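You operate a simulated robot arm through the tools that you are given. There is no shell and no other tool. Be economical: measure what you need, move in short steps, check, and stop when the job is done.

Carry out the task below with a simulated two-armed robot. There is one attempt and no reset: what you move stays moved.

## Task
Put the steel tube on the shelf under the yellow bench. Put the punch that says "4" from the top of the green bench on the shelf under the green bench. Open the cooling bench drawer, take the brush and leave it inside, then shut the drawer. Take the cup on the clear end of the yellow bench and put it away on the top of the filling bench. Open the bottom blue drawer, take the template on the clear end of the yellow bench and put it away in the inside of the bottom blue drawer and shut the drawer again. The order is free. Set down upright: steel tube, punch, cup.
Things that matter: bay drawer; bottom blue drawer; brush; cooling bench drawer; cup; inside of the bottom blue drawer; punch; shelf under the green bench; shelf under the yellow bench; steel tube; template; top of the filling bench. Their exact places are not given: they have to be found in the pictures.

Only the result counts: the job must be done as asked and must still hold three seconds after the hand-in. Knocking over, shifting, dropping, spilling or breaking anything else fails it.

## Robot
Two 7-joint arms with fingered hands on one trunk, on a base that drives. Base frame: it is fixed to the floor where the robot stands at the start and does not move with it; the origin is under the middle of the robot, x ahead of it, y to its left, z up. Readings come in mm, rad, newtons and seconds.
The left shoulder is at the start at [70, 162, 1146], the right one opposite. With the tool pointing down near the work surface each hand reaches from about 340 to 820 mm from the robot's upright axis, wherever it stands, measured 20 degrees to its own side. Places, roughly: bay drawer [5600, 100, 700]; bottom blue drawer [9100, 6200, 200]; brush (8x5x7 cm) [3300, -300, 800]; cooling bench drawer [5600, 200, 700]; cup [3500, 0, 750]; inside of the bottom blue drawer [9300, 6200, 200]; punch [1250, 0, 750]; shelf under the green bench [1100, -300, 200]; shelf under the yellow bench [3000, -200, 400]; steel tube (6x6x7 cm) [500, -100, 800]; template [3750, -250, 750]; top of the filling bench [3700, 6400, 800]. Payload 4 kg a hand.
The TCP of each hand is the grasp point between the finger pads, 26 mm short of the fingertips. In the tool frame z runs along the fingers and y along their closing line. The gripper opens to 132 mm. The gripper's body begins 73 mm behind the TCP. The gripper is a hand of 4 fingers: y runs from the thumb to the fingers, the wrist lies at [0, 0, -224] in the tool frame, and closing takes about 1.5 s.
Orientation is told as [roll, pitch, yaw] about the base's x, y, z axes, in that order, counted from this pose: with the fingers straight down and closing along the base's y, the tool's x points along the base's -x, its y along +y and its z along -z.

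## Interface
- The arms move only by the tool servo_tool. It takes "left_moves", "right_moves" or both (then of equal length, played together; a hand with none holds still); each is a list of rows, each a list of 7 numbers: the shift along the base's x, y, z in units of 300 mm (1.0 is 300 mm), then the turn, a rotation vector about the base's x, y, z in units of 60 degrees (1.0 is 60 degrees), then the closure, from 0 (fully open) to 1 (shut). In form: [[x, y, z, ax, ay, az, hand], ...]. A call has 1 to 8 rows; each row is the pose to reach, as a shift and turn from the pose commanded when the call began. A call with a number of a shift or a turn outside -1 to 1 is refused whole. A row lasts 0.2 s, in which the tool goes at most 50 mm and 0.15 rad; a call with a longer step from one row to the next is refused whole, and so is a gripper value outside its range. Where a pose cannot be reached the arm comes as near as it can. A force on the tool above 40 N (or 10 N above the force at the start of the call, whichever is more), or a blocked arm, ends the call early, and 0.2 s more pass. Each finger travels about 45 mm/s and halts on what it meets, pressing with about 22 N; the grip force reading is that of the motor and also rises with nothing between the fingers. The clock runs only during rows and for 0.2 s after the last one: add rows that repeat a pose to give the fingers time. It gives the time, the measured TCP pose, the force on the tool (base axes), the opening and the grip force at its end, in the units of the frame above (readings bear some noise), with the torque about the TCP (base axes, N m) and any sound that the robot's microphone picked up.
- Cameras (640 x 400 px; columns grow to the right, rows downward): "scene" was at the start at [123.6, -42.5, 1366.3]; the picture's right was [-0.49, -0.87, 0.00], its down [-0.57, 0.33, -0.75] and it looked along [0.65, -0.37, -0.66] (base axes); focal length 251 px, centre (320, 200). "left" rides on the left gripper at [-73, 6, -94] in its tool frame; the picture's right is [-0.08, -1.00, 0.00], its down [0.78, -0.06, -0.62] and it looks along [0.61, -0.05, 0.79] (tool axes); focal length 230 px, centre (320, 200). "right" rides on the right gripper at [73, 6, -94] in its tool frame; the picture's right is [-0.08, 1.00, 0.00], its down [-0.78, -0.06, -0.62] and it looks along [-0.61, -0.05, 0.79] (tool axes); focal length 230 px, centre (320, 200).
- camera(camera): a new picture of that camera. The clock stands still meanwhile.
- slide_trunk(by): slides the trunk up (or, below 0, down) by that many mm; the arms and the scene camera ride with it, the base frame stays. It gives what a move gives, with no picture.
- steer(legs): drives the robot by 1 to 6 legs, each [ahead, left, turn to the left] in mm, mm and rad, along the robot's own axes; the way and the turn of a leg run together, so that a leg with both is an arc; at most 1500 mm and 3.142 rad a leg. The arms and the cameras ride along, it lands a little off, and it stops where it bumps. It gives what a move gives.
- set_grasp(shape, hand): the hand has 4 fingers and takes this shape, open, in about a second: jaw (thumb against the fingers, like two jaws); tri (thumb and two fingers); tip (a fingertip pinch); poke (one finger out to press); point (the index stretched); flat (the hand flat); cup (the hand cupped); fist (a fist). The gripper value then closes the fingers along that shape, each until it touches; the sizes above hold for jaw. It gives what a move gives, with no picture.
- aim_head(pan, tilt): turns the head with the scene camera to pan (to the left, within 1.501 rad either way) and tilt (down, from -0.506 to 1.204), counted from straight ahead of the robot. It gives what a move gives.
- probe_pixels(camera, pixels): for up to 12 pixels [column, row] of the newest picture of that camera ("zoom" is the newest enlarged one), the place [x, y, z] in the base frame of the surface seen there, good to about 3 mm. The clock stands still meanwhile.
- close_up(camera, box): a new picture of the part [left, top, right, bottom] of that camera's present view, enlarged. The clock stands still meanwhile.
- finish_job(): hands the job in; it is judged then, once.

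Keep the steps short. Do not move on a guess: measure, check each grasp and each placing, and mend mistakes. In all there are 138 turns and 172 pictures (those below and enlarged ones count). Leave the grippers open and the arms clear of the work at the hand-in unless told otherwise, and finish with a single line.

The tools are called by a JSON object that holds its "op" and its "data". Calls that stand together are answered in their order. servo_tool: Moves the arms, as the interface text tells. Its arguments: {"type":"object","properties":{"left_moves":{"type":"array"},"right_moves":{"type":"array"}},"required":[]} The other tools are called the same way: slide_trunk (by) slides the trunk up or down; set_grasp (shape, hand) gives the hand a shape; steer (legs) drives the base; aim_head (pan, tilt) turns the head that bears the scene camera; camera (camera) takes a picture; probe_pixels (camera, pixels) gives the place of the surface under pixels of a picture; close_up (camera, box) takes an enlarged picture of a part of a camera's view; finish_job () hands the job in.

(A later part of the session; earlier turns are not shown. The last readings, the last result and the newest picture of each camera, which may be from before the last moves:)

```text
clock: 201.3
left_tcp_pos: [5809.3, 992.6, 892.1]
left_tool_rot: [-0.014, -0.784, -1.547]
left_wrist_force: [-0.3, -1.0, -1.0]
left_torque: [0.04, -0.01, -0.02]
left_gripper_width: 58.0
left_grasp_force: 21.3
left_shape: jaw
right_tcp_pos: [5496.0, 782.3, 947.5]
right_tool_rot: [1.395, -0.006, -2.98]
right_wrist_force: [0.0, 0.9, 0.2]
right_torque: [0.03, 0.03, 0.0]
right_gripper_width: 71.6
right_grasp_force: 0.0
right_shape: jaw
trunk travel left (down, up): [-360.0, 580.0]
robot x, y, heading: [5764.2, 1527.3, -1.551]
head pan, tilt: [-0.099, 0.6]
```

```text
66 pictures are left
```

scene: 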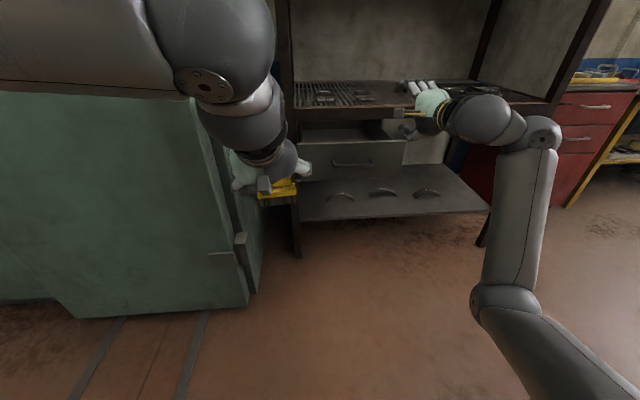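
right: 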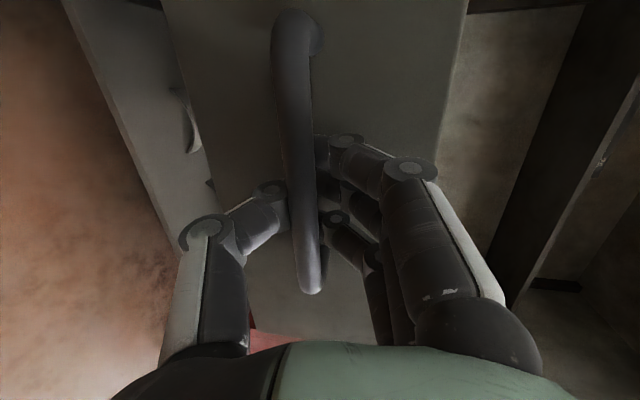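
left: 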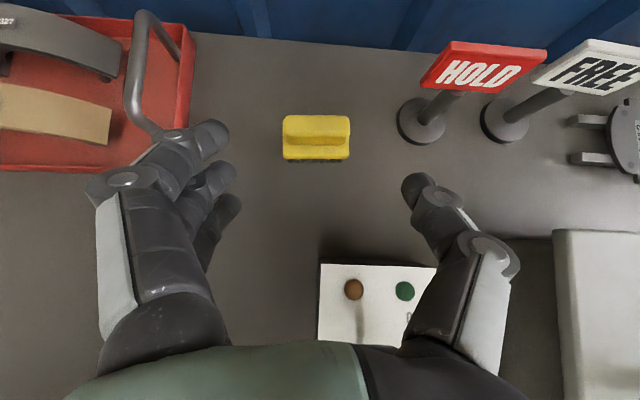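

Raise the right hand a bit more, then drive right 100 and ahead 420 so the brush hangs over the drawer.

{"op": "servo_tool", "data": {"right_moves": [[0, 0, 0.13, 0, 0, 0, 0.45], [0, 0, 0.26, 0, 0, 0, 0.45], [0, 0, 0.38, 0, 0, 0, 0.45]]}}

{"op": "steer", "data": {"legs": [[0, -105, -0.02], [420, 0, 0]]}}

{"op": "camera", "data": {"camera": "left"}}

{"op": "camera", "data": {"camera": "scene"}}

```text
clock: 202.1
left_tcp_pos: [5810.0, 993.2, 893.2]
left_tool_rot: [-0.013, -0.782, -1.546]
left_wrist_force: [-1.0, 0.0, -1.3]
left_torque: [0.02, -0.01, -0.03]
left_gripper_width: 57.9
left_grasp_force: 22.0
left_shape: jaw
right_tcp_pos: [5498.4, 781.5, 1064.1]
right_tool_rot: [1.399, -0.006, -2.978]
right_wrist_force: [-0.2, 0.4, -0.9]
right_torque: [0.0, 0.01, 0.02]
right_gripper_width: 71.9
right_grasp_force: 0.1
right_shape: jaw
trunk travel left (down, up): [-360.0, 580.0]
robot x, y, heading: [5760.8, 1524.2, -1.552]
head pan, tilt: [-0.099, 0.6]
```

```text
clock: 205.5
left_tcp_pos: [5705.3, 568.2, 892.0]
left_tool_rot: [-0.011, -0.781, -1.551]
left_wrist_force: [0.1, -0.3, -1.8]
left_torque: [0.0, -0.01, 0.02]
left_gripper_width: 57.8
left_grasp_force: 21.7
left_shape: jaw
right_tcp_pos: [5392.3, 359.8, 1062.7]
right_tool_rot: [1.397, -0.004, -2.985]
right_wrist_force: [-0.5, -0.1, -0.3]
right_torque: [0.0, -0.02, -0.01]
right_gripper_width: 72.1
right_grasp_force: 0.1
right_shape: jaw
trunk travel left (down, up): [-360.0, 580.0]
robot x, y, heading: [5664.5, 1105.9, -1.559]
head pan, tilt: [-0.099, 0.6]
```

```text
65 pictures are left
```

left: 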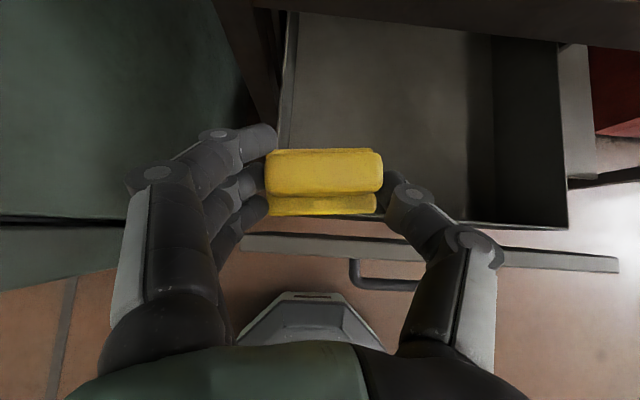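

```text
64 pictures are left
```

scene: 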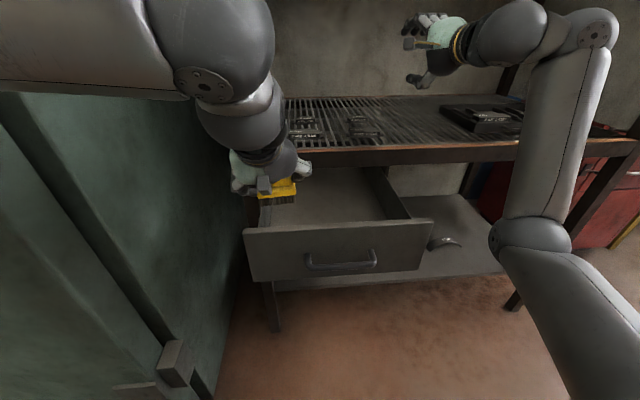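

Probe the drawer interior.

{"op": "probe_pixels", "data": {"camera": "left", "pixels": [[400, 110], [420, 30], [350, 240], [500, 230], [565, 220], [285, 120], [470, 100], [310, 60], [450, 220], [560, 60]]}}

```text
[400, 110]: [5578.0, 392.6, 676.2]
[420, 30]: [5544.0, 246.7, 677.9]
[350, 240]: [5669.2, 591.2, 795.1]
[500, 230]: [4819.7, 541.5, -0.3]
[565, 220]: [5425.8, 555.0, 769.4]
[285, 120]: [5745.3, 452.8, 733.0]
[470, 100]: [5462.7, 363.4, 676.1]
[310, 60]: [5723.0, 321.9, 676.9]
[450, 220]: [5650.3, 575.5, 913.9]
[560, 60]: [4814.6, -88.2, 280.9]
```

Interior floor z=676, front panel at y≈590 (top 795). Move brush to TCP (5640,440) and lower.

{"op": "servo_tool", "data": {"left_moves": [[-0.07, -0.13, 0, 0, 0, 0, 1], [-0.14, -0.27, 0, 0, 0, 0, 1], [-0.217, -0.4, 0, 0, 0, 0, 1], [-0.217, -0.427, -0.12, 0, 0, 0, 1], [-0.217, -0.427, -0.25, 0, 0, 0, 1], [-0.217, -0.427, -0.38, 0, 0, 0, 1], [-0.217, -0.427, -0.46, 0, 0, 0, 1]]}}

{"op": "camera", "data": {"camera": "left"}}

{"op": "close_up", "data": {"camera": "scene", "box": [220, 130, 440, 290]}}

```text
clock: 207.1
left_tcp_pos: [5640.5, 441.9, 753.9]
left_tool_rot: [-0.014, -0.781, -1.555]
left_wrist_force: [0.0, 0.8, -0.8]
left_torque: [0.02, -0.03, 0.03]
left_gripper_width: 57.6
left_grasp_force: 21.4
left_shape: jaw
right_tcp_pos: [5390.9, 358.8, 1063.0]
right_tool_rot: [1.396, -0.003, -2.986]
right_wrist_force: [-0.1, -0.1, 0.7]
right_torque: [-0.02, 0.0, -0.02]
right_gripper_width: 71.8
right_grasp_force: 0.1
right_shape: jaw
trunk travel left (down, up): [-360.0, 580.0]
robot x, y, heading: [5664.3, 1103.2, -1.566]
head pan, tilt: [-0.099, 0.6]
```

```text
63 pictures are left
```

left: 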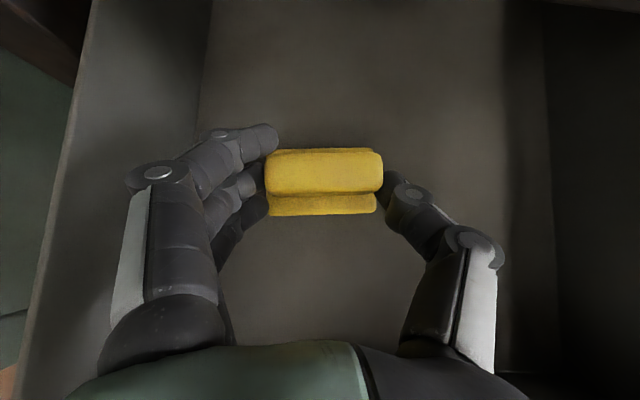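

```text
2.50 times, centred on (330, 210) of scene
```

zoom: 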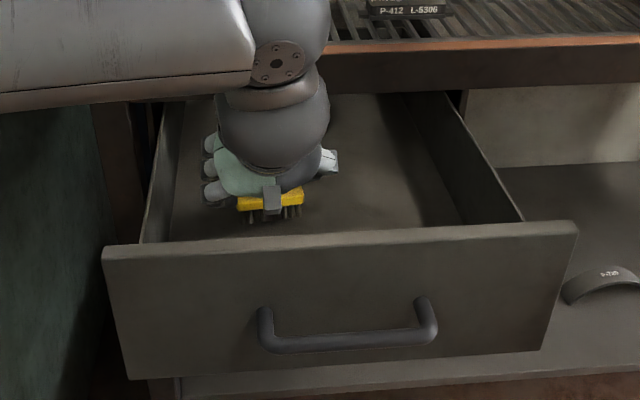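

Lower the last ~19 mm, then open and rise.

{"op": "servo_tool", "data": {"left_moves": [[0, 0, -0.04, 0, 0, 0, 1], [0, 0, -0.055, 0, 0, 0, 1], [0, 0, -0.062, 0, 0, 0, 1], [0, 0, -0.062, 0, 0, 0, 0.8], [0, 0, -0.062, 0, 0, 0, 0.4], [0, 0, -0.062, 0, 0, 0, 0.3], [0, 0, -0.062, 0, 0, 0, 0.3]]}}

{"op": "servo_tool", "data": {"left_moves": [[0, 0.03, 0.05, 0, 0, 0, 0.25], [0, 0.06, 0.12, 0, 0, 0, 0.25], [0, 0.1, 0.24, 0, 0, 0, 0.25], [0, 0.1, 0.38, 0, 0, 0, 0.25], [0, 0.1, 0.52, 0, 0, 0, 0.25], [0, 0.15, 0.66, 0, 0, 0, 0.25], [0, 0.25, 0.75, 0, 0, 0, 0.25]]}}

{"op": "camera", "data": {"camera": "left"}}

```text
clock: 208.7
left_tcp_pos: [5639.7, 441.6, 735.2]
left_tool_rot: [-0.012, -0.784, -1.552]
left_wrist_force: [-0.7, 0.9, -0.3]
left_torque: [0.0, 0.04, -0.02]
left_gripper_width: 92.0
left_grasp_force: 0.1
left_shape: jaw
right_tcp_pos: [5392.8, 359.6, 1062.0]
right_tool_rot: [1.398, -0.001, -2.986]
right_wrist_force: [-0.3, 1.1, 0.2]
right_torque: [0.0, -0.01, -0.02]
right_gripper_width: 72.0
right_grasp_force: 0.1
right_shape: jaw
trunk travel left (down, up): [-360.0, 580.0]
robot x, y, heading: [5667.1, 1108.2, -1.563]
head pan, tilt: [-0.099, 0.6]
```

```text
clock: 210.3
left_tcp_pos: [5640.7, 522.3, 961.0]
left_tool_rot: [-0.012, -0.785, -1.553]
left_wrist_force: [0.6, 1.2, -1.2]
left_torque: [-0.02, -0.02, 0.0]
left_gripper_width: 98.7
left_grasp_force: 0.1
left_shape: jaw
right_tcp_pos: [5393.0, 361.5, 1064.2]
right_tool_rot: [1.401, -0.007, -2.987]
right_wrist_force: [0.8, 0.6, -0.4]
right_torque: [0.02, 0.0, -0.02]
right_gripper_width: 72.1
right_grasp_force: 0.1
right_shape: jaw
trunk travel left (down, up): [-360.0, 580.0]
robot x, y, heading: [5663.9, 1104.1, -1.562]
head pan, tilt: [-0.099, 0.6]
```

```text
61 pictures are left
```

left: 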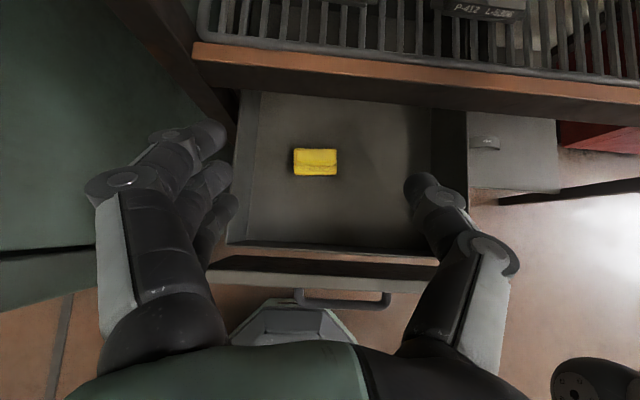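

Brush lies in the drawer. Now prepare to shut: back off, retract right hand, lower the left hand (closed) to push the panel at x≈5695, beside the handle.

{"op": "servo_tool", "data": {"right_moves": [[0, 0.12, 0, 0, 0, 0, 0.45], [0, 0.25, 0, 0, 0, 0, 0.45], [0, 0.38, 0, 0, 0, 0, 0.45], [0, 0.51, 0, 0, 0, 0, 0.45], [0, 0.62, 0, 0, 0, 0, 0.45]], "left_moves": [[0, 0, 0, 0, 0, 0, 1], [0, 0, 0, 0, 0, 0, 1], [0, 0, 0, 0, 0, 0, 1], [0, 0, 0, 0, 0, 0, 1], [0, 0, 0, 0, 0, 0, 1]]}}

{"op": "steer", "data": {"legs": [[-330, 0, 0]]}}

{"op": "servo_tool", "data": {"left_moves": [[0.06, 0, -0.12, 0, 0, 0, 1], [0.12, 0, -0.25, 0, 0, 0, 1], [0.18, 0, -0.38, 0, 0, 0, 1], [0.18, 0, -0.5, 0, 0, 0, 1], [0.18, 0, -0.64, 0, 0, 0, 1], [0.18, 0, -0.77, 0, 0, 0, 1]]}}

{"op": "camera", "data": {"camera": "scene"}}

{"op": "camera", "data": {"camera": "left"}}

```text
clock: 211.5
left_tcp_pos: [5640.9, 520.8, 961.5]
left_tool_rot: [-0.014, -0.786, -1.553]
left_wrist_force: [0.6, 0.8, -0.9]
left_torque: [0.0, 0.03, -0.01]
left_gripper_width: 0.0
left_grasp_force: 0.0
left_shape: jaw
right_tcp_pos: [5394.1, 547.5, 1064.0]
right_tool_rot: [1.398, -0.001, -2.99]
right_wrist_force: [0.0, 0.5, 0.2]
right_torque: [0.02, 0.01, -0.02]
right_gripper_width: 72.1
right_grasp_force: 0.1
right_shape: jaw
trunk travel left (down, up): [-360.0, 580.0]
robot x, y, heading: [5664.3, 1102.8, -1.558]
head pan, tilt: [-0.099, 0.6]
```

```text
clock: 213.6
left_tcp_pos: [5636.0, 851.3, 960.1]
left_tool_rot: [-0.013, -0.782, -1.558]
left_wrist_force: [0.1, 0.9, -0.5]
left_torque: [0.0, 0.03, 0.05]
left_gripper_width: 0.0
left_grasp_force: 22.1
left_shape: jaw
right_tcp_pos: [5388.6, 878.5, 1064.2]
right_tool_rot: [1.399, -0.005, -2.99]
right_wrist_force: [-0.2, -0.5, 0.1]
right_torque: [-0.02, -0.02, 0.02]
right_gripper_width: 72.0
right_grasp_force: 0.1
right_shape: jaw
trunk travel left (down, up): [-360.0, 580.0]
robot x, y, heading: [5658.5, 1432.2, -1.567]
head pan, tilt: [-0.099, 0.6]
```

```text
clock: 215.0
left_tcp_pos: [5688.8, 850.1, 729.4]
left_tool_rot: [-0.01, -0.786, -1.558]
left_wrist_force: [1.5, 0.4, 0.4]
left_torque: [-0.01, 0.01, 0.0]
left_gripper_width: 0.0
left_grasp_force: 21.8
left_shape: jaw
right_tcp_pos: [5388.3, 875.9, 1063.8]
right_tool_rot: [1.396, -0.004, -2.989]
right_wrist_force: [0.3, -0.2, 1.1]
right_torque: [0.03, -0.01, 0.02]
right_gripper_width: 72.2
right_grasp_force: 0.1
right_shape: jaw
trunk travel left (down, up): [-360.0, 580.0]
robot x, y, heading: [5659.1, 1435.4, -1.558]
head pan, tilt: [-0.099, 0.6]
```

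```text
60 pictures are left
```

scene: 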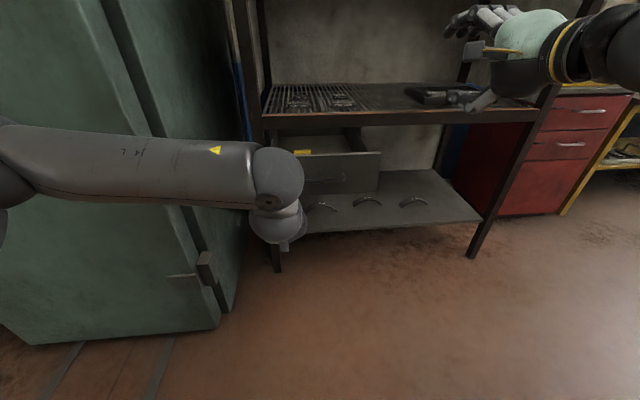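

```text
59 pictures are left
```

left: 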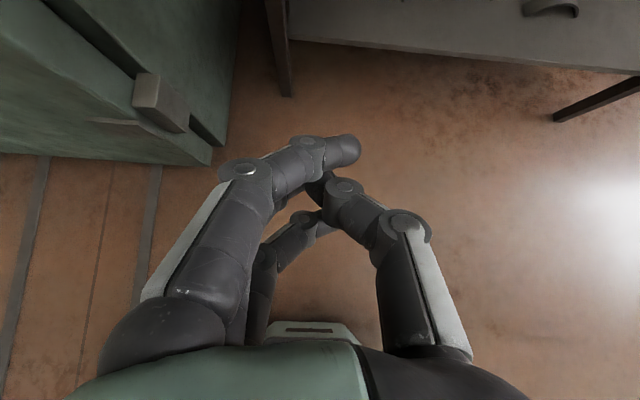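

The left forearm would pass close to the oven corner, so I shift right 218 to push at the right part of the panel (x≈5470), then drive ahead 330.

{"op": "steer", "data": {"legs": [[0, -220, 0], [300, 0, 0]]}}

{"op": "camera", "data": {"camera": "left"}}

```text
clock: 218.4
left_tcp_pos: [5480.0, 546.9, 728.5]
left_tool_rot: [-0.012, -0.783, -1.553]
left_wrist_force: [0.4, -0.2, 0.0]
left_torque: [0.02, -0.01, 0.03]
left_gripper_width: 0.1
left_grasp_force: 22.6
left_shape: jaw
right_tcp_pos: [5179.1, 572.6, 1063.1]
right_tool_rot: [1.397, -0.005, -2.987]
right_wrist_force: [0.8, -0.4, -0.2]
right_torque: [0.01, -0.01, -0.03]
right_gripper_width: 72.1
right_grasp_force: 0.1
right_shape: jaw
trunk travel left (down, up): [-360.0, 580.0]
robot x, y, heading: [5450.2, 1134.7, -1.56]
head pan, tilt: [-0.099, 0.6]
```

```text
58 pictures are left
```

left: 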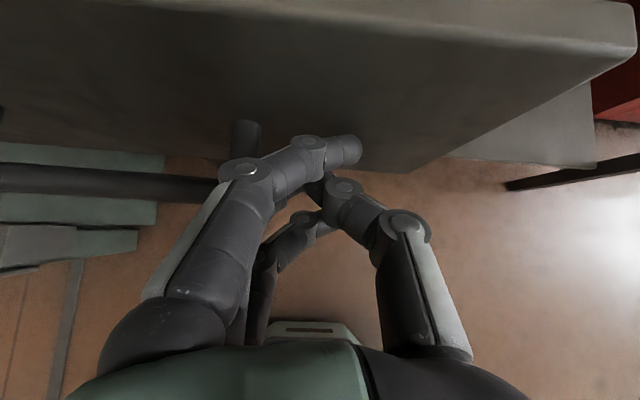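

The knuckles are near the handle's end; ease back 20, shift right 25, then push ahead ~165.

{"op": "steer", "data": {"legs": [[-25, 0, 0], [0, -25, 0], [170, 0, 0]]}}

{"op": "camera", "data": {"camera": "left"}}

{"op": "camera", "data": {"camera": "scene"}}

```text
clock: 220.7
left_tcp_pos: [5456.5, 400.1, 729.7]
left_tool_rot: [-0.012, -0.782, -1.552]
left_wrist_force: [0.9, 0.6, -0.7]
left_torque: [0.0, -0.06, -0.01]
left_gripper_width: 0.0
left_grasp_force: 21.7
left_shape: jaw
right_tcp_pos: [5156.4, 426.0, 1063.9]
right_tool_rot: [1.395, -0.005, -2.986]
right_wrist_force: [0.7, -0.4, -0.4]
right_torque: [0.0, -0.02, 0.0]
right_gripper_width: 72.3
right_grasp_force: 0.1
right_shape: jaw
trunk travel left (down, up): [-360.0, 580.0]
robot x, y, heading: [5425.3, 986.8, -1.556]
head pan, tilt: [-0.099, 0.6]
```

```text
57 pictures are left
```

left: 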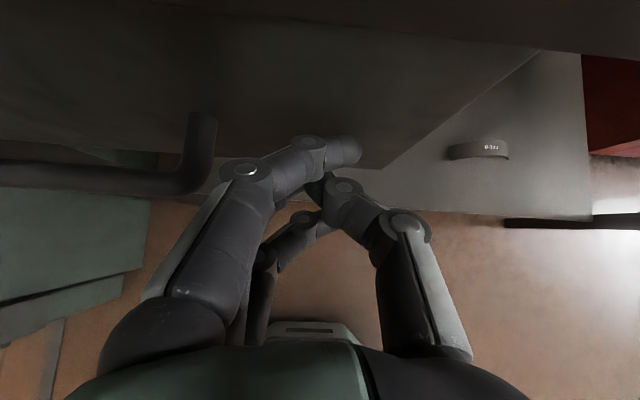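

```text
56 pictures are left
```

scene: 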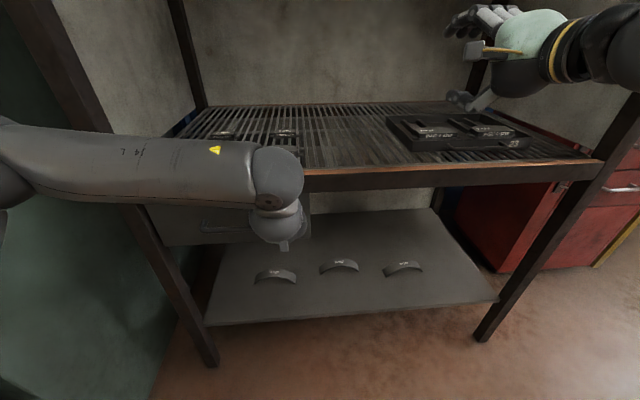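

Probe the panel position; push 15 more.

{"op": "probe_pixels", "data": {"camera": "left", "pixels": [[400, 100], [300, 70], [150, 60]]}}

{"op": "steer", "data": {"legs": [[22, 0, 0]]}}

{"op": "close_up", "data": {"camera": "scene", "box": [120, 150, 320, 290]}}

{"op": "probe_pixels", "data": {"camera": "zoom", "pixels": [[150, 230], [200, 250], [290, 215], [560, 60], [330, 210]]}}

```text
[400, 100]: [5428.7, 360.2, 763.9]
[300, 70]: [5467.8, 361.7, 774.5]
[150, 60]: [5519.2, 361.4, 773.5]
```

```text
clock: 221.6
left_tcp_pos: [5456.1, 387.4, 725.5]
left_tool_rot: [-0.001, -0.77, -1.572]
left_wrist_force: [-0.8, 9.9, 2.7]
left_torque: [-0.2, 0.06, -0.27]
left_gripper_width: 0.0
left_grasp_force: 21.7
left_shape: jaw
right_tcp_pos: [5156.8, 408.5, 1065.3]
right_tool_rot: [1.399, -0.003, -2.986]
right_wrist_force: [-1.0, -0.2, 0.2]
right_torque: [0.03, -0.02, 0.02]
right_gripper_width: 72.0
right_grasp_force: 0.0
right_shape: jaw
trunk travel left (down, up): [-360.0, 580.0]
robot x, y, heading: [5425.2, 964.7, -1.557]
head pan, tilt: [-0.099, 0.6]
stopped in leg 1: the force on the tool passed its limit at 47 N (the readings are from after the stop); the commanded pose is now the measured one
```

```text
2.86 times, centred on (220, 220) of scene
```

zoom: 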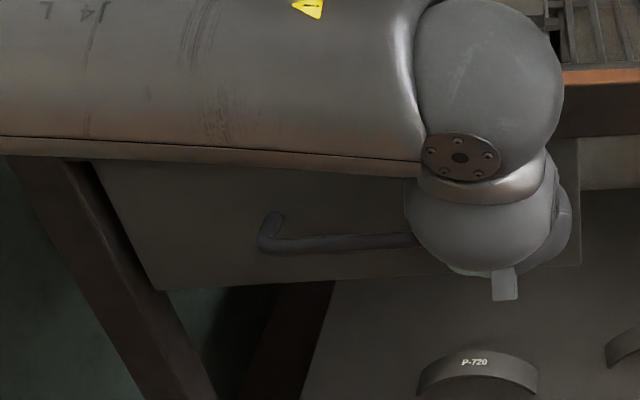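

```text
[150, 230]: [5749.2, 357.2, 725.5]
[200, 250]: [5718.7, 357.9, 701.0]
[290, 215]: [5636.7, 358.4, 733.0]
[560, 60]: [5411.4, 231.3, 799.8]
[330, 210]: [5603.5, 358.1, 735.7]
```

Drawer is fully shut (panel y≈358, as before). Back out, and restore the right hand's downward pose (undo yaw, pitch, roll).

{"op": "steer", "data": {"legs": [[-380, 0, 0]]}}

{"op": "servo_tool", "data": {"right_moves": [[0, 0, 0, 0.1, 0.07, 0, 0], [0, 0, 0, 0.2, 0.135, 0, 0], [0, 0, 0, 0.3, 0.2, 0, 0], [0, 0, 0, 0.4, 0.265, 0, 0], [0, 0, 0, 0.5, 0.333, 0, 0], [0, 0, 0, 0.6, 0.4, 0, 0]], "left_moves": [[0, 0, 0.12, 0, 0, 0, 0.5], [0, 0, 0.24, 0, 0, 0, 0], [0, 0, 0.36, 0, 0, 0, 0], [0, 0, 0.48, 0, 0, 0, 0], [0, 0, 0.6, 0, 0, 0, 0], [0, 0, 0.72, 0, 0, 0, 0]]}}

{"op": "steer", "data": {"legs": [[0, -1300, 0], [0, -380, 0]]}}

```text
clock: 223.9
left_tcp_pos: [5451.7, 759.8, 724.8]
left_tool_rot: [0.001, -0.769, -1.57]
left_wrist_force: [-0.5, 1.1, 2.2]
left_torque: [0.02, 0.01, 0.0]
left_gripper_width: 0.0
left_grasp_force: 22.1
left_shape: jaw
right_tcp_pos: [5152.2, 781.7, 1064.5]
right_tool_rot: [1.397, -0.004, -2.986]
right_wrist_force: [-0.3, 0.1, 0.0]
right_torque: [0.02, 0.03, 0.01]
right_gripper_width: 71.9
right_grasp_force: 0.1
right_shape: jaw
trunk travel left (down, up): [-360.0, 580.0]
robot x, y, heading: [5422.5, 1337.3, -1.556]
head pan, tilt: [-0.099, 0.6]
```

```text
clock: 225.3
left_tcp_pos: [5454.0, 759.0, 941.7]
left_tool_rot: [0.0, -0.768, -1.568]
left_wrist_force: [-0.7, -0.5, -0.3]
left_torque: [-0.01, 0.01, -0.02]
left_gripper_width: 106.8
left_grasp_force: 0.2
left_shape: jaw
right_tcp_pos: [5151.8, 782.2, 1064.6]
right_tool_rot: [0.689, -0.297, -2.876]
right_wrist_force: [-0.5, -0.5, 0.5]
right_torque: [-0.01, 0.03, 0.06]
right_gripper_width: 132.0
right_grasp_force: 0.0
right_shape: jaw
trunk travel left (down, up): [-360.0, 580.0]
robot x, y, heading: [5420.7, 1342.9, -1.558]
head pan, tilt: [-0.099, 0.6]
```

```text
clock: 234.1
left_tcp_pos: [3719.7, 748.4, 941.4]
left_tool_rot: [0.0, -0.77, -1.589]
left_wrist_force: [0.6, -0.6, 0.1]
left_torque: [-0.01, -0.01, -0.01]
left_gripper_width: 131.7
left_grasp_force: 0.1
left_shape: jaw
right_tcp_pos: [3419.6, 775.9, 1065.0]
right_tool_rot: [0.69, -0.294, -2.893]
right_wrist_force: [-1.1, 0.5, -0.1]
right_torque: [0.02, 0.0, 0.03]
right_gripper_width: 132.1
right_grasp_force: 0.0
right_shape: jaw
trunk travel left (down, up): [-360.0, 580.0]
robot x, y, heading: [3701.4, 1329.1, -1.578]
head pan, tilt: [-0.099, 0.6]
```

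Roll the right hand back −64.5° about its axis and yaw 25° left, then look at the bench.

{"op": "servo_tool", "data": {"right_moves": [[0, 0, 0, 0.008, 0.09, 0.099, 0], [0, 0, 0, 0.016, 0.18, 0.198, 0], [0, 0, 0, 0.024, 0.27, 0.297, 0], [0, 0, 0, 0.032, 0.36, 0.396, 0], [0, 0, 0, 0.04, 0.45, 0.495, 0], [0, 0, 0, 0.048, 0.54, 0.594, 0], [0, 0, 0, 0.056, 0.63, 0.693, 0], [0, 0, 0, 0.0645, 0.722, 0.793, 0]]}}

{"op": "servo_tool", "data": {"right_moves": [[0, 0, 0, 0, 0, 0.14, 0], [0, 0, 0, 0, 0, 0.28, 0], [0, 0, 0, 0, 0, 0.42, 0]]}}

{"op": "steer", "data": {"legs": [[400, -90, 0]]}}

{"op": "aim_head", "data": {"pan": 0, "tilt": 0.6}}

{"op": "camera", "data": {"camera": "scene"}}

{"op": "camera", "data": {"camera": "right"}}

```text
clock: 235.9
left_tcp_pos: [3722.1, 747.8, 941.5]
left_tool_rot: [-0.001, -0.768, -1.587]
left_wrist_force: [-0.3, 0.5, 0.1]
left_torque: [-0.01, -0.03, 0.02]
left_gripper_width: 131.8
left_grasp_force: 0.1
left_shape: jaw
right_tcp_pos: [3420.8, 775.4, 1065.3]
right_tool_rot: [-0.001, -0.739, -1.66]
right_wrist_force: [-1.0, 0.3, 0.4]
right_torque: [0.01, -0.01, 0.03]
right_gripper_width: 131.8
right_grasp_force: 0.0
right_shape: jaw
trunk travel left (down, up): [-360.0, 580.0]
robot x, y, heading: [3697.6, 1329.2, -1.573]
head pan, tilt: [-0.099, 0.6]
```

```text
clock: 236.7
left_tcp_pos: [3720.5, 746.8, 940.8]
left_tool_rot: [0.001, -0.767, -1.587]
left_wrist_force: [1.2, -0.8, 0.1]
left_torque: [-0.01, 0.0, 0.04]
left_gripper_width: 131.8
left_grasp_force: 0.1
left_shape: jaw
right_tcp_pos: [3419.5, 775.0, 1064.7]
right_tool_rot: [0.003, -0.742, -1.223]
right_wrist_force: [-1.2, -0.5, 0.9]
right_torque: [-0.01, -0.01, 0.04]
right_gripper_width: 131.7
right_grasp_force: 0.0
right_shape: jaw
trunk travel left (down, up): [-360.0, 580.0]
robot x, y, heading: [3702.1, 1326.0, -1.58]
head pan, tilt: [-0.099, 0.6]
```

```text
clock: 239.2
left_tcp_pos: [3635.5, 351.1, 941.8]
left_tool_rot: [-0.001, -0.768, -1.58]
left_wrist_force: [-0.1, -0.6, -0.1]
left_torque: [0.02, -0.02, -0.02]
left_gripper_width: 131.7
left_grasp_force: 0.1
left_shape: jaw
right_tcp_pos: [3333.5, 377.5, 1064.1]
right_tool_rot: [0.002, -0.739, -1.22]
right_wrist_force: [0.3, 0.3, -0.4]
right_torque: [0.0, -0.02, 0.01]
right_gripper_width: 132.2
right_grasp_force: 0.0
right_shape: jaw
trunk travel left (down, up): [-360.0, 580.0]
robot x, y, heading: [3612.2, 931.8, -1.568]
head pan, tilt: [-0.099, 0.6]
```

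```text
clock: 239.9
left_tcp_pos: [3635.3, 351.0, 942.8]
left_tool_rot: [-0.001, -0.77, -1.58]
left_wrist_force: [-0.6, 0.3, -0.4]
left_torque: [0.01, -0.01, 0.02]
left_gripper_width: 132.1
left_grasp_force: 0.0
left_shape: jaw
right_tcp_pos: [3333.9, 378.0, 1064.5]
right_tool_rot: [0.002, -0.74, -1.22]
right_wrist_force: [-0.4, 0.2, 0.1]
right_torque: [-0.02, 0.02, -0.01]
right_gripper_width: 131.9
right_grasp_force: 0.2
right_shape: jaw
trunk travel left (down, up): [-360.0, 580.0]
robot x, y, heading: [3610.6, 930.9, -1.567]
head pan, tilt: [0.0, 0.6]
```

```text
54 pictures are left
```

scene: 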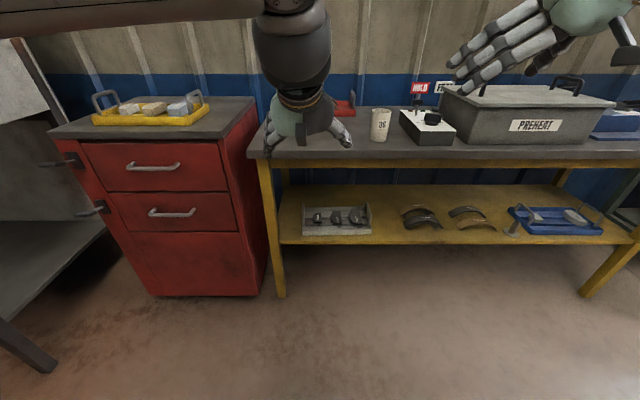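

```text
53 pictures are left
```

right: 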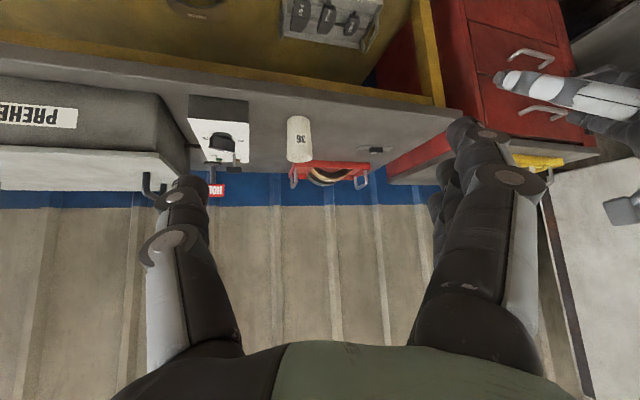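

Drive ahead 290; then bring the right hand to the cup's pre-grasp point.

{"op": "steer", "data": {"legs": [[290, 0, 0]]}}

{"op": "camera", "data": {"camera": "left"}}

{"op": "close_up", "data": {"camera": "scene", "box": [300, 120, 460, 220]}}

```text
clock: 241.9
left_tcp_pos: [3628.1, 51.5, 941.6]
left_tool_rot: [0.0, -0.768, -1.589]
left_wrist_force: [0.0, 0.2, 0.2]
left_torque: [-0.04, 0.0, 0.03]
left_gripper_width: 131.8
left_grasp_force: 0.0
left_shape: jaw
right_tcp_pos: [3328.0, 81.8, 1064.1]
right_tool_rot: [0.003, -0.74, -1.225]
right_wrist_force: [0.4, -0.7, -0.4]
right_torque: [0.02, -0.01, 0.01]
right_gripper_width: 132.0
right_grasp_force: 0.1
right_shape: jaw
trunk travel left (down, up): [-360.0, 580.0]
robot x, y, heading: [3606.7, 632.1, -1.58]
head pan, tilt: [0.0, 0.6]
```

```text
52 pictures are left
```

left: 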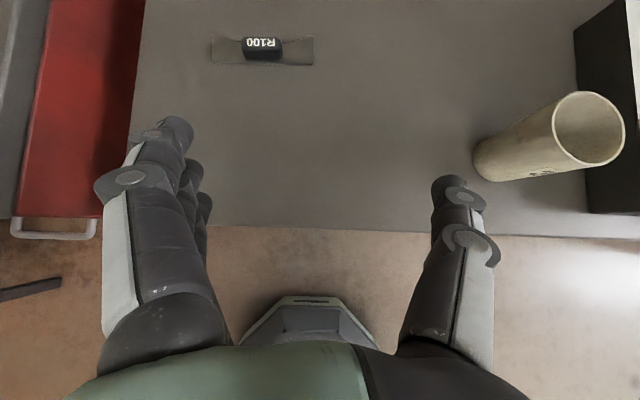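

```text
4.00 times, centred on (380, 170) of scene
```

zoom: 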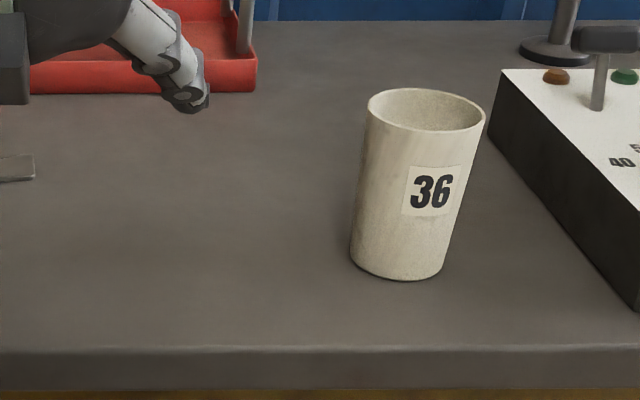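

Probe cup rim and template from the left view.

{"op": "probe_pixels", "data": {"camera": "left", "pixels": [[556, 120], [622, 140], [590, 95], [582, 165], [480, 165], [244, 48], [281, 48], [262, 40], [262, 58], [214, 52], [312, 52], [225, 62]]}}

{"op": "close_up", "data": {"camera": "left", "box": [200, 10, 330, 90]}}

```text
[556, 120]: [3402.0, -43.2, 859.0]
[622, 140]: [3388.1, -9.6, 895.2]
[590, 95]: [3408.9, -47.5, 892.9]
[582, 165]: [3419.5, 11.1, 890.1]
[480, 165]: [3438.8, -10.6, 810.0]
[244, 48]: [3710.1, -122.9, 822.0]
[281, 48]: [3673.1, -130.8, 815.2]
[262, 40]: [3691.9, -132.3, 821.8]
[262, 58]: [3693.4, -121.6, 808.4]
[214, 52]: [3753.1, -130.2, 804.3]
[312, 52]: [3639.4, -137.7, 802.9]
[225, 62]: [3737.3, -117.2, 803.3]
```

```text
4.92 times, centred on (265, 50) of left
```

zoom: 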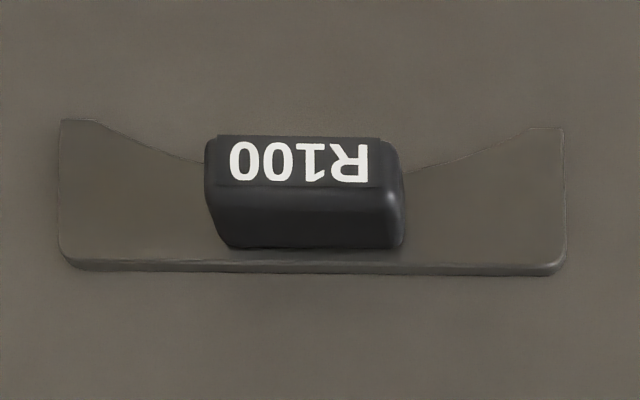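

Cup centre ≈(3411,-18), r≈29. Approach with the right hand: stop 60 mm short and look.

{"op": "servo_tool", "data": {"right_moves": [[0.055, -0.007, -0.12, 0, 0, 0, 0], [0.11, -0.014, -0.24, 0, 0, 0, 0], [0.163, -0.02, -0.357, 0, 0, 0, 0], [0.19, -0.1, -0.45, 0, 0, 0, 0], [0.217, -0.168, -0.53, 0, 0, 0, 0], [0.217, -0.168, -0.53, 0, 0, 0, 0]]}}

{"op": "camera", "data": {"camera": "right"}}

{"op": "close_up", "data": {"camera": "scene", "box": [300, 80, 500, 220]}}

```text
clock: 243.3
left_tcp_pos: [3629.2, 53.0, 942.1]
left_tool_rot: [-0.001, -0.77, -1.588]
left_wrist_force: [0.5, 0.3, 0.4]
left_torque: [0.03, 0.01, 0.01]
left_gripper_width: 131.8
left_grasp_force: 0.2
left_shape: jaw
right_tcp_pos: [3394.1, 30.5, 907.4]
right_tool_rot: [0.002, -0.742, -1.225]
right_wrist_force: [0.1, 0.7, 0.2]
right_torque: [-0.02, -0.01, 0.0]
right_gripper_width: 131.7
right_grasp_force: 0.0
right_shape: jaw
trunk travel left (down, up): [-360.0, 580.0]
robot x, y, heading: [3607.3, 635.0, -1.579]
head pan, tilt: [0.0, 0.6]
```

```text
49 pictures are left
```

right: 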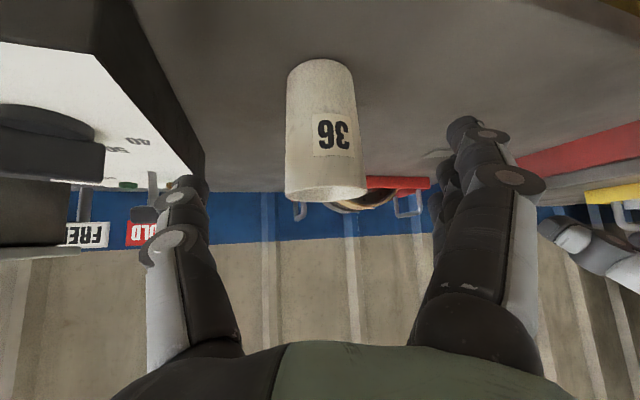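

```text
2.86 times, centred on (400, 150) of scene
```

zoom: 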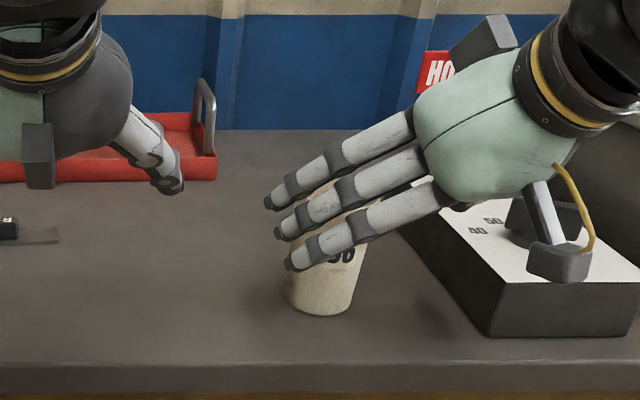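

Centred. Advance the rest and close.

{"op": "servo_tool", "data": {"right_moves": [[0.02, -0.062, -0.078, 0, 0, 0, 0], [0.043, -0.124, -0.155, 0, 0, 0, 0], [0.043, -0.124, -0.155, 0, 0, 0, 0.3], [0.043, -0.124, -0.155, 0, 0, 0, 0.5], [0.043, -0.124, -0.155, 0, 0, 0, 0.8], [0.043, -0.124, -0.155, 0, 0, 0, 0.8], [0.043, -0.124, -0.155, 0, 0, 0, 0.8], [0.043, -0.124, -0.155, 0, 0, 0, 0.8]]}}

{"op": "camera", "data": {"camera": "right"}}

```text
clock: 245.1
left_tcp_pos: [3628.5, 53.3, 940.2]
left_tool_rot: [0.0, -0.767, -1.59]
left_wrist_force: [0.4, 0.3, 0.6]
left_torque: [0.0, 0.01, 0.03]
left_gripper_width: 131.8
left_grasp_force: 0.1
left_shape: jaw
right_tcp_pos: [3406.2, -5.8, 862.4]
right_tool_rot: [0.001, -0.741, -1.225]
right_wrist_force: [-0.5, -0.6, 0.6]
right_torque: [0.02, -0.01, 0.01]
right_gripper_width: 47.3
right_grasp_force: 16.9
right_shape: jaw
trunk travel left (down, up): [-360.0, 580.0]
robot x, y, heading: [3610.9, 636.4, -1.58]
head pan, tilt: [0.0, 0.6]
```

```text
47 pictures are left
```

right: 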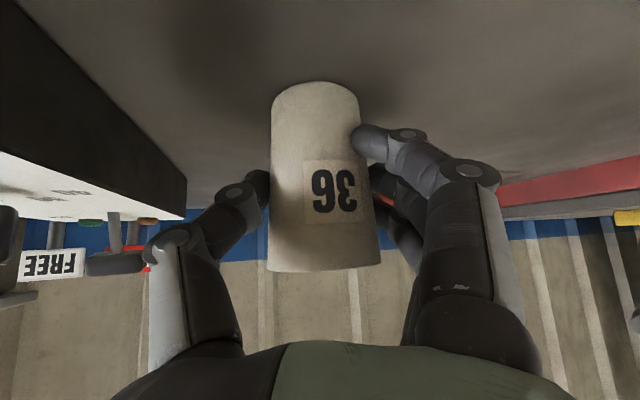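

Gripped. Lift the cup.

{"op": "servo_tool", "data": {"right_moves": [[0, 0, 0.03, 0, 0, 0, 0.9], [0, 0, 0.08, 0, 0, 0, 0.9], [0, 0, 0.16, 0, 0, 0, 0.9], [0, 0, 0.28, 0, 0, 0, 0.9], [0, 0, 0.4, 0, 0, 0, 0.9]]}}

{"op": "camera", "data": {"camera": "scene"}}

```text
clock: 246.3
left_tcp_pos: [3629.1, 55.1, 941.5]
left_tool_rot: [0.0, -0.77, -1.591]
left_wrist_force: [0.4, -0.4, -0.3]
left_torque: [-0.03, 0.02, 0.01]
left_gripper_width: 131.7
left_grasp_force: 0.1
left_shape: jaw
right_tcp_pos: [3405.3, -6.6, 980.1]
right_tool_rot: [0.002, -0.741, -1.225]
right_wrist_force: [-0.5, 0.3, -0.6]
right_torque: [0.03, 0.02, -0.02]
right_gripper_width: 46.4
right_grasp_force: 22.2
right_shape: jaw
trunk travel left (down, up): [-360.0, 580.0]
robot x, y, heading: [3611.1, 632.0, -1.578]
head pan, tilt: [0.0, 0.6]
```

```text
46 pictures are left
```

scene: 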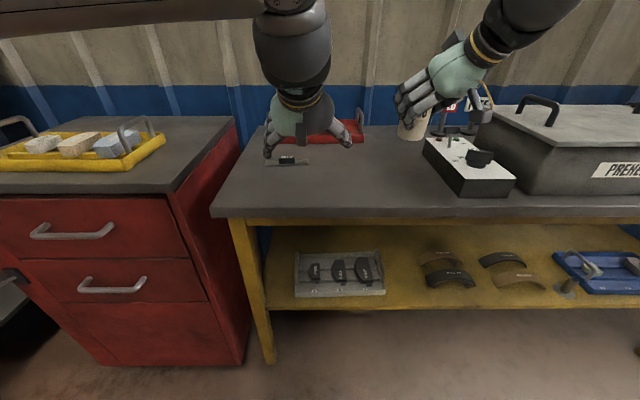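

Cup held. Now the template with the left hand pointing straight down: drive 100 closer, turn the left hand down above the handle (3693,-128).

{"op": "steer", "data": {"legs": [[100, 0, 0]]}}

{"op": "servo_tool", "data": {"left_moves": [[0.03, -0.05, 0.01, 0.12, 0, 0, 0.1], [0.06, -0.1, 0.01, 0.24, 0, 0, 0.2], [0.1, -0.15, 0.01, 0.36, 0, 0, 0.3], [0.14, -0.2, 0, 0.48, 0, 0, 0.35], [0.18, -0.25, 0, 0.61, 0, 0, 0.4], [0.215, -0.28, 0, 0.735, 0, 0, 0.4], [0.215, -0.28, -0.05, 0.735, 0, 0, 0.4]]}}

{"op": "camera", "data": {"camera": "left"}}

```text
clock: 247.4
left_tcp_pos: [3627.4, -43.9, 940.3]
left_tool_rot: [0.0, -0.769, -1.591]
left_wrist_force: [-0.4, -1.1, 0.0]
left_torque: [0.01, 0.0, 0.01]
left_gripper_width: 131.6
left_grasp_force: 0.0
left_shape: jaw
right_tcp_pos: [3403.9, -103.6, 977.8]
right_tool_rot: [0.003, -0.739, -1.228]
right_wrist_force: [0.3, -0.7, -1.3]
right_torque: [0.04, 0.01, 0.02]
right_gripper_width: 46.2
right_grasp_force: 22.3
right_shape: jaw
trunk travel left (down, up): [-360.0, 580.0]
robot x, y, heading: [3606.2, 537.3, -1.578]
head pan, tilt: [0.0, 0.6]
```

```text
clock: 249.1
left_tcp_pos: [3678.5, -95.2, 931.4]
left_tool_rot: [-0.01, -0.13, -1.587]
left_wrist_force: [-0.1, -0.1, 0.3]
left_torque: [0.0, -0.01, 0.0]
left_gripper_width: 79.5
left_grasp_force: 0.0
left_shape: jaw
left hand out of reach, approached as far as the arm can: row 5, 6, 7
right_tcp_pos: [3403.8, -103.3, 980.4]
right_tool_rot: [0.003, -0.742, -1.227]
right_wrist_force: [0.6, 0.5, -0.2]
right_torque: [-0.02, -0.03, -0.03]
right_gripper_width: 46.4
right_grasp_force: 22.2
right_shape: jaw
trunk travel left (down, up): [-360.0, 580.0]
robot x, y, heading: [3610.4, 540.7, -1.583]
head pan, tilt: [0.0, 0.6]
```

```text
45 pictures are left
```

left: 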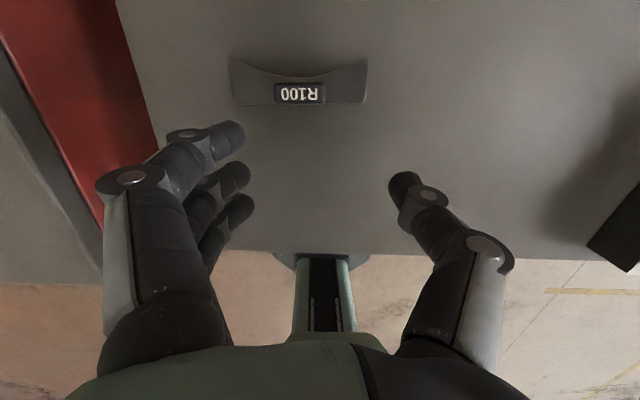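

Arm is cramped at this height; raise the trunk 200 and lower the hand relative to it.

{"op": "slide_trunk", "data": {"by": 200}}

{"op": "servo_tool", "data": {"left_moves": [[0, 0, -0.13, 0, 0, 0, 0.4], [0, 0, -0.26, 0, 0, 0, 0.4], [0, 0, -0.39, 0, 0, 0, 0.4], [0, 0, -0.52, 0, 0, 0, 0.4], [0, 0, -0.65, 0, 0, 0, 0.4], [0, 0, -0.78, 0, 0, 0, 0.4], [0, 0, -0.85, 0, 0, 0, 0.4]]}}

{"op": "camera", "data": {"camera": "left"}}

```text
clock: 251.2
left_tcp_pos: [3677.9, -92.8, 1130.0]
left_tool_rot: [-0.012, -0.131, -1.583]
left_wrist_force: [-0.3, 0.2, 0.3]
left_torque: [0.01, 0.01, 0.01]
left_gripper_width: 79.5
left_grasp_force: 0.0
left_shape: jaw
right_tcp_pos: [3405.1, -101.7, 1179.4]
right_tool_rot: [0.003, -0.741, -1.228]
right_wrist_force: [0.3, 0.1, -0.3]
right_torque: [-0.01, 0.0, 0.02]
right_gripper_width: 46.4
right_grasp_force: 22.1
right_shape: jaw
trunk travel left (down, up): [-560.0, 380.0]
robot x, y, heading: [3609.0, 538.6, -1.585]
head pan, tilt: [0.0, 0.6]
```

```text
clock: 252.8
left_tcp_pos: [3677.1, -93.1, 875.8]
left_tool_rot: [-0.013, -0.132, -1.584]
left_wrist_force: [0.3, -0.3, 0.3]
left_torque: [-0.04, 0.01, 0.01]
left_gripper_width: 79.6
left_grasp_force: 0.1
left_shape: jaw
right_tcp_pos: [3404.0, -103.0, 1179.2]
right_tool_rot: [0.002, -0.74, -1.227]
right_wrist_force: [-0.3, -0.3, -1.6]
right_torque: [0.02, 0.01, 0.02]
right_gripper_width: 46.5
right_grasp_force: 22.3
right_shape: jaw
trunk travel left (down, up): [-560.0, 380.0]
robot x, y, heading: [3607.8, 538.6, -1.582]
head pan, tilt: [0.0, 0.6]
```

```text
44 pictures are left
```

left: 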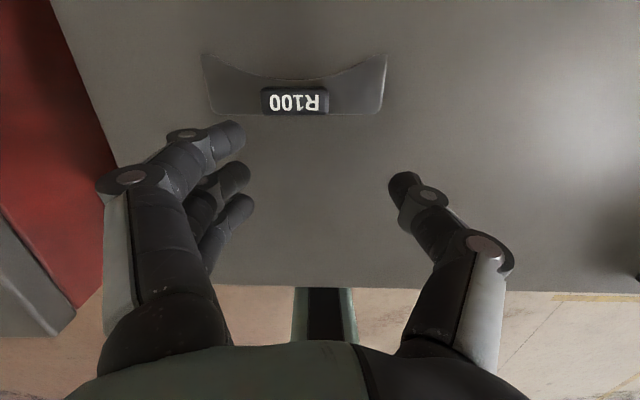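

Probe the handle from here for precision.

{"op": "probe_pixels", "data": {"camera": "left", "pixels": [[264, 100], [326, 100], [295, 90], [295, 112], [295, 100], [210, 108], [380, 108], [240, 100]]}}

{"op": "servo_tool", "data": {"left_moves": [[0.027, -0.05, 0, 0, 0, 0, 0.45], [0.053, -0.107, -0.04, 0, 0, 0, 0.5], [0.053, -0.107, -0.08, 0, 0, 0, 0.5], [0.053, -0.107, -0.08, 0, 0, 0, 0.5]]}}

{"op": "camera", "data": {"camera": "left"}}

```text
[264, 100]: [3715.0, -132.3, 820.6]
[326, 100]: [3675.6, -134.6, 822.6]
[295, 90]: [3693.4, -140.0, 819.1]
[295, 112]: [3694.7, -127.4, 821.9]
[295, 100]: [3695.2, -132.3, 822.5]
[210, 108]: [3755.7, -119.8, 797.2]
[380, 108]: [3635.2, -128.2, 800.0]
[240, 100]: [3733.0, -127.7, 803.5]
```

```text
clock: 253.8
left_tcp_pos: [3694.6, -124.9, 852.6]
left_tool_rot: [-0.014, -0.131, -1.587]
left_wrist_force: [0.4, 0.1, 0.6]
left_torque: [0.03, -0.01, -0.02]
left_gripper_width: 66.6
left_grasp_force: 0.2
left_shape: jaw
right_tcp_pos: [3404.7, -102.2, 1179.5]
right_tool_rot: [0.001, -0.742, -1.227]
right_wrist_force: [-0.6, 0.2, 0.0]
right_torque: [0.01, 0.0, 0.01]
right_gripper_width: 46.7
right_grasp_force: 22.1
right_shape: jaw
trunk travel left (down, up): [-560.0, 380.0]
robot x, y, heading: [3610.9, 540.8, -1.581]
head pan, tilt: [0.0, 0.6]
```

```text
43 pictures are left
```

left: 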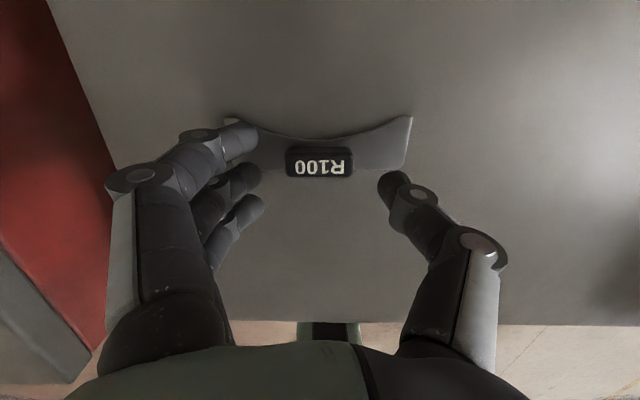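

Move 6 mm further forward and down 19, look, then close.

{"op": "servo_tool", "data": {"left_moves": [[0, -0.02, -0.03, 0, 0, 0, 0.5], [0, -0.023, -0.063, 0, 0, 0, 0.5], [0, -0.023, -0.063, 0, 0, 0, 0.5]]}}

{"op": "close_up", "data": {"camera": "left", "box": [180, 90, 460, 270]}}

```text
clock: 254.6
left_tcp_pos: [3694.1, -132.4, 835.1]
left_tool_rot: [-0.012, -0.135, -1.586]
left_wrist_force: [0.7, -0.1, -0.3]
left_torque: [0.02, 0.04, -0.02]
left_gripper_width: 66.5
left_grasp_force: 0.1
left_shape: jaw
right_tcp_pos: [3403.9, -101.2, 1180.1]
right_tool_rot: [0.002, -0.74, -1.228]
right_wrist_force: [-1.5, -1.1, -0.9]
right_torque: [0.01, 0.02, 0.0]
right_gripper_width: 46.4
right_grasp_force: 22.2
right_shape: jaw
trunk travel left (down, up): [-560.0, 380.0]
robot x, y, heading: [3608.1, 540.3, -1.582]
head pan, tilt: [0.0, 0.6]
```

```text
2.22 times, centred on (320, 180) of left
```

zoom: 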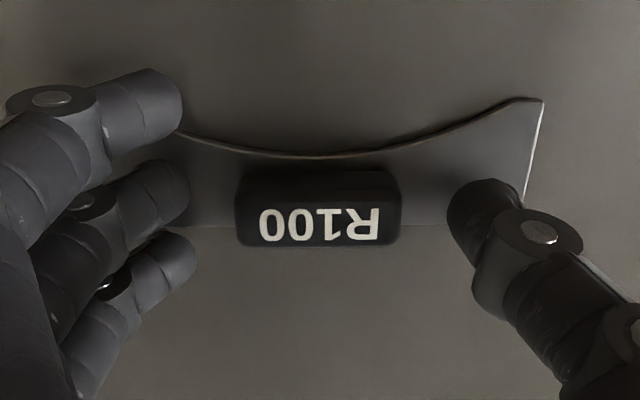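

Aligned. Close on the handle ends.

{"op": "servo_tool", "data": {"left_moves": [[0, 0, -0.005, 0, 0, 0, 0.7], [0, 0, -0.005, 0, 0, 0, 1], [0, 0, -0.005, 0, 0, 0, 1], [0, 0, -0.005, 0, 0, 0, 1], [0, 0, -0.005, 0, 0, 0, 1], [0, 0, -0.005, 0, 0, 0, 1]]}}

{"op": "close_up", "data": {"camera": "left", "box": [180, 90, 460, 270]}}

{"op": "servo_tool", "data": {"left_moves": [[0, 0, 0.03, 0, 0, 0, 1], [0, 0, 0.08, 0, 0, 0, 1], [0, 0, 0.16, 0, 0, 0, 1], [0, 0, 0.28, 0, 0, 0, 1], [0, 0, 0.4, 0, 0, 0, 1]]}}

{"op": "camera", "data": {"camera": "left"}}

```text
clock: 256.0
left_tcp_pos: [3694.9, -132.8, 833.7]
left_tool_rot: [-0.012, -0.131, -1.587]
left_wrist_force: [-1.2, 0.1, 3.4]
left_torque: [-0.01, -0.26, 0.01]
left_gripper_width: 24.5
left_grasp_force: 22.3
left_shape: jaw
right_tcp_pos: [3403.9, -101.3, 1179.3]
right_tool_rot: [0.001, -0.743, -1.228]
right_wrist_force: [-1.2, -0.8, 0.6]
right_torque: [0.02, -0.03, -0.03]
right_gripper_width: 46.6
right_grasp_force: 22.1
right_shape: jaw
trunk travel left (down, up): [-560.0, 380.0]
robot x, y, heading: [3609.2, 539.3, -1.58]
head pan, tilt: [0.0, 0.6]
```

```text
2.22 times, centred on (320, 180) of left
```

zoom: 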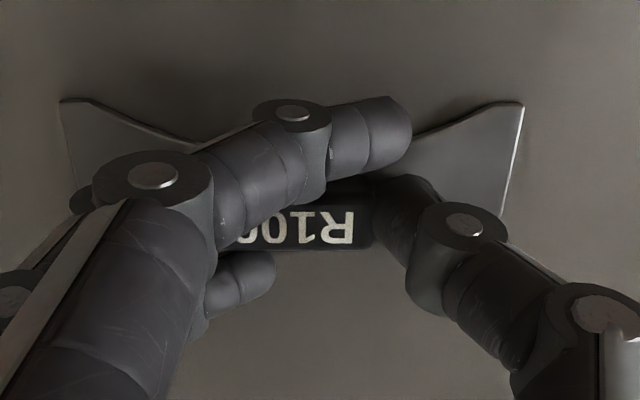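

```text
clock: 257.2
left_tcp_pos: [3692.2, -132.3, 953.6]
left_tool_rot: [-0.013, -0.13, -1.587]
left_wrist_force: [-0.3, 0.3, -1.0]
left_torque: [0.0, -0.03, -0.01]
left_gripper_width: 24.1
left_grasp_force: 22.2
left_shape: jaw
right_tcp_pos: [3403.0, -101.3, 1179.2]
right_tool_rot: [0.003, -0.742, -1.226]
right_wrist_force: [0.2, 0.1, -1.4]
right_torque: [0.01, -0.04, -0.03]
right_gripper_width: 46.3
right_grasp_force: 22.4
right_shape: jaw
trunk travel left (down, up): [-560.0, 380.0]
robot x, y, heading: [3609.8, 538.7, -1.581]
head pan, tilt: [0.0, 0.6]
```

```text
40 pictures are left
```

left: 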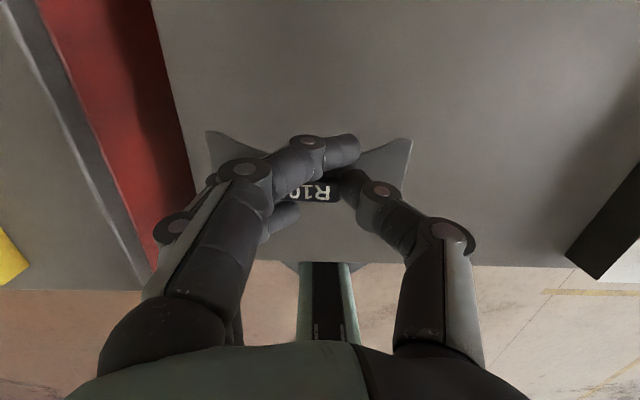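

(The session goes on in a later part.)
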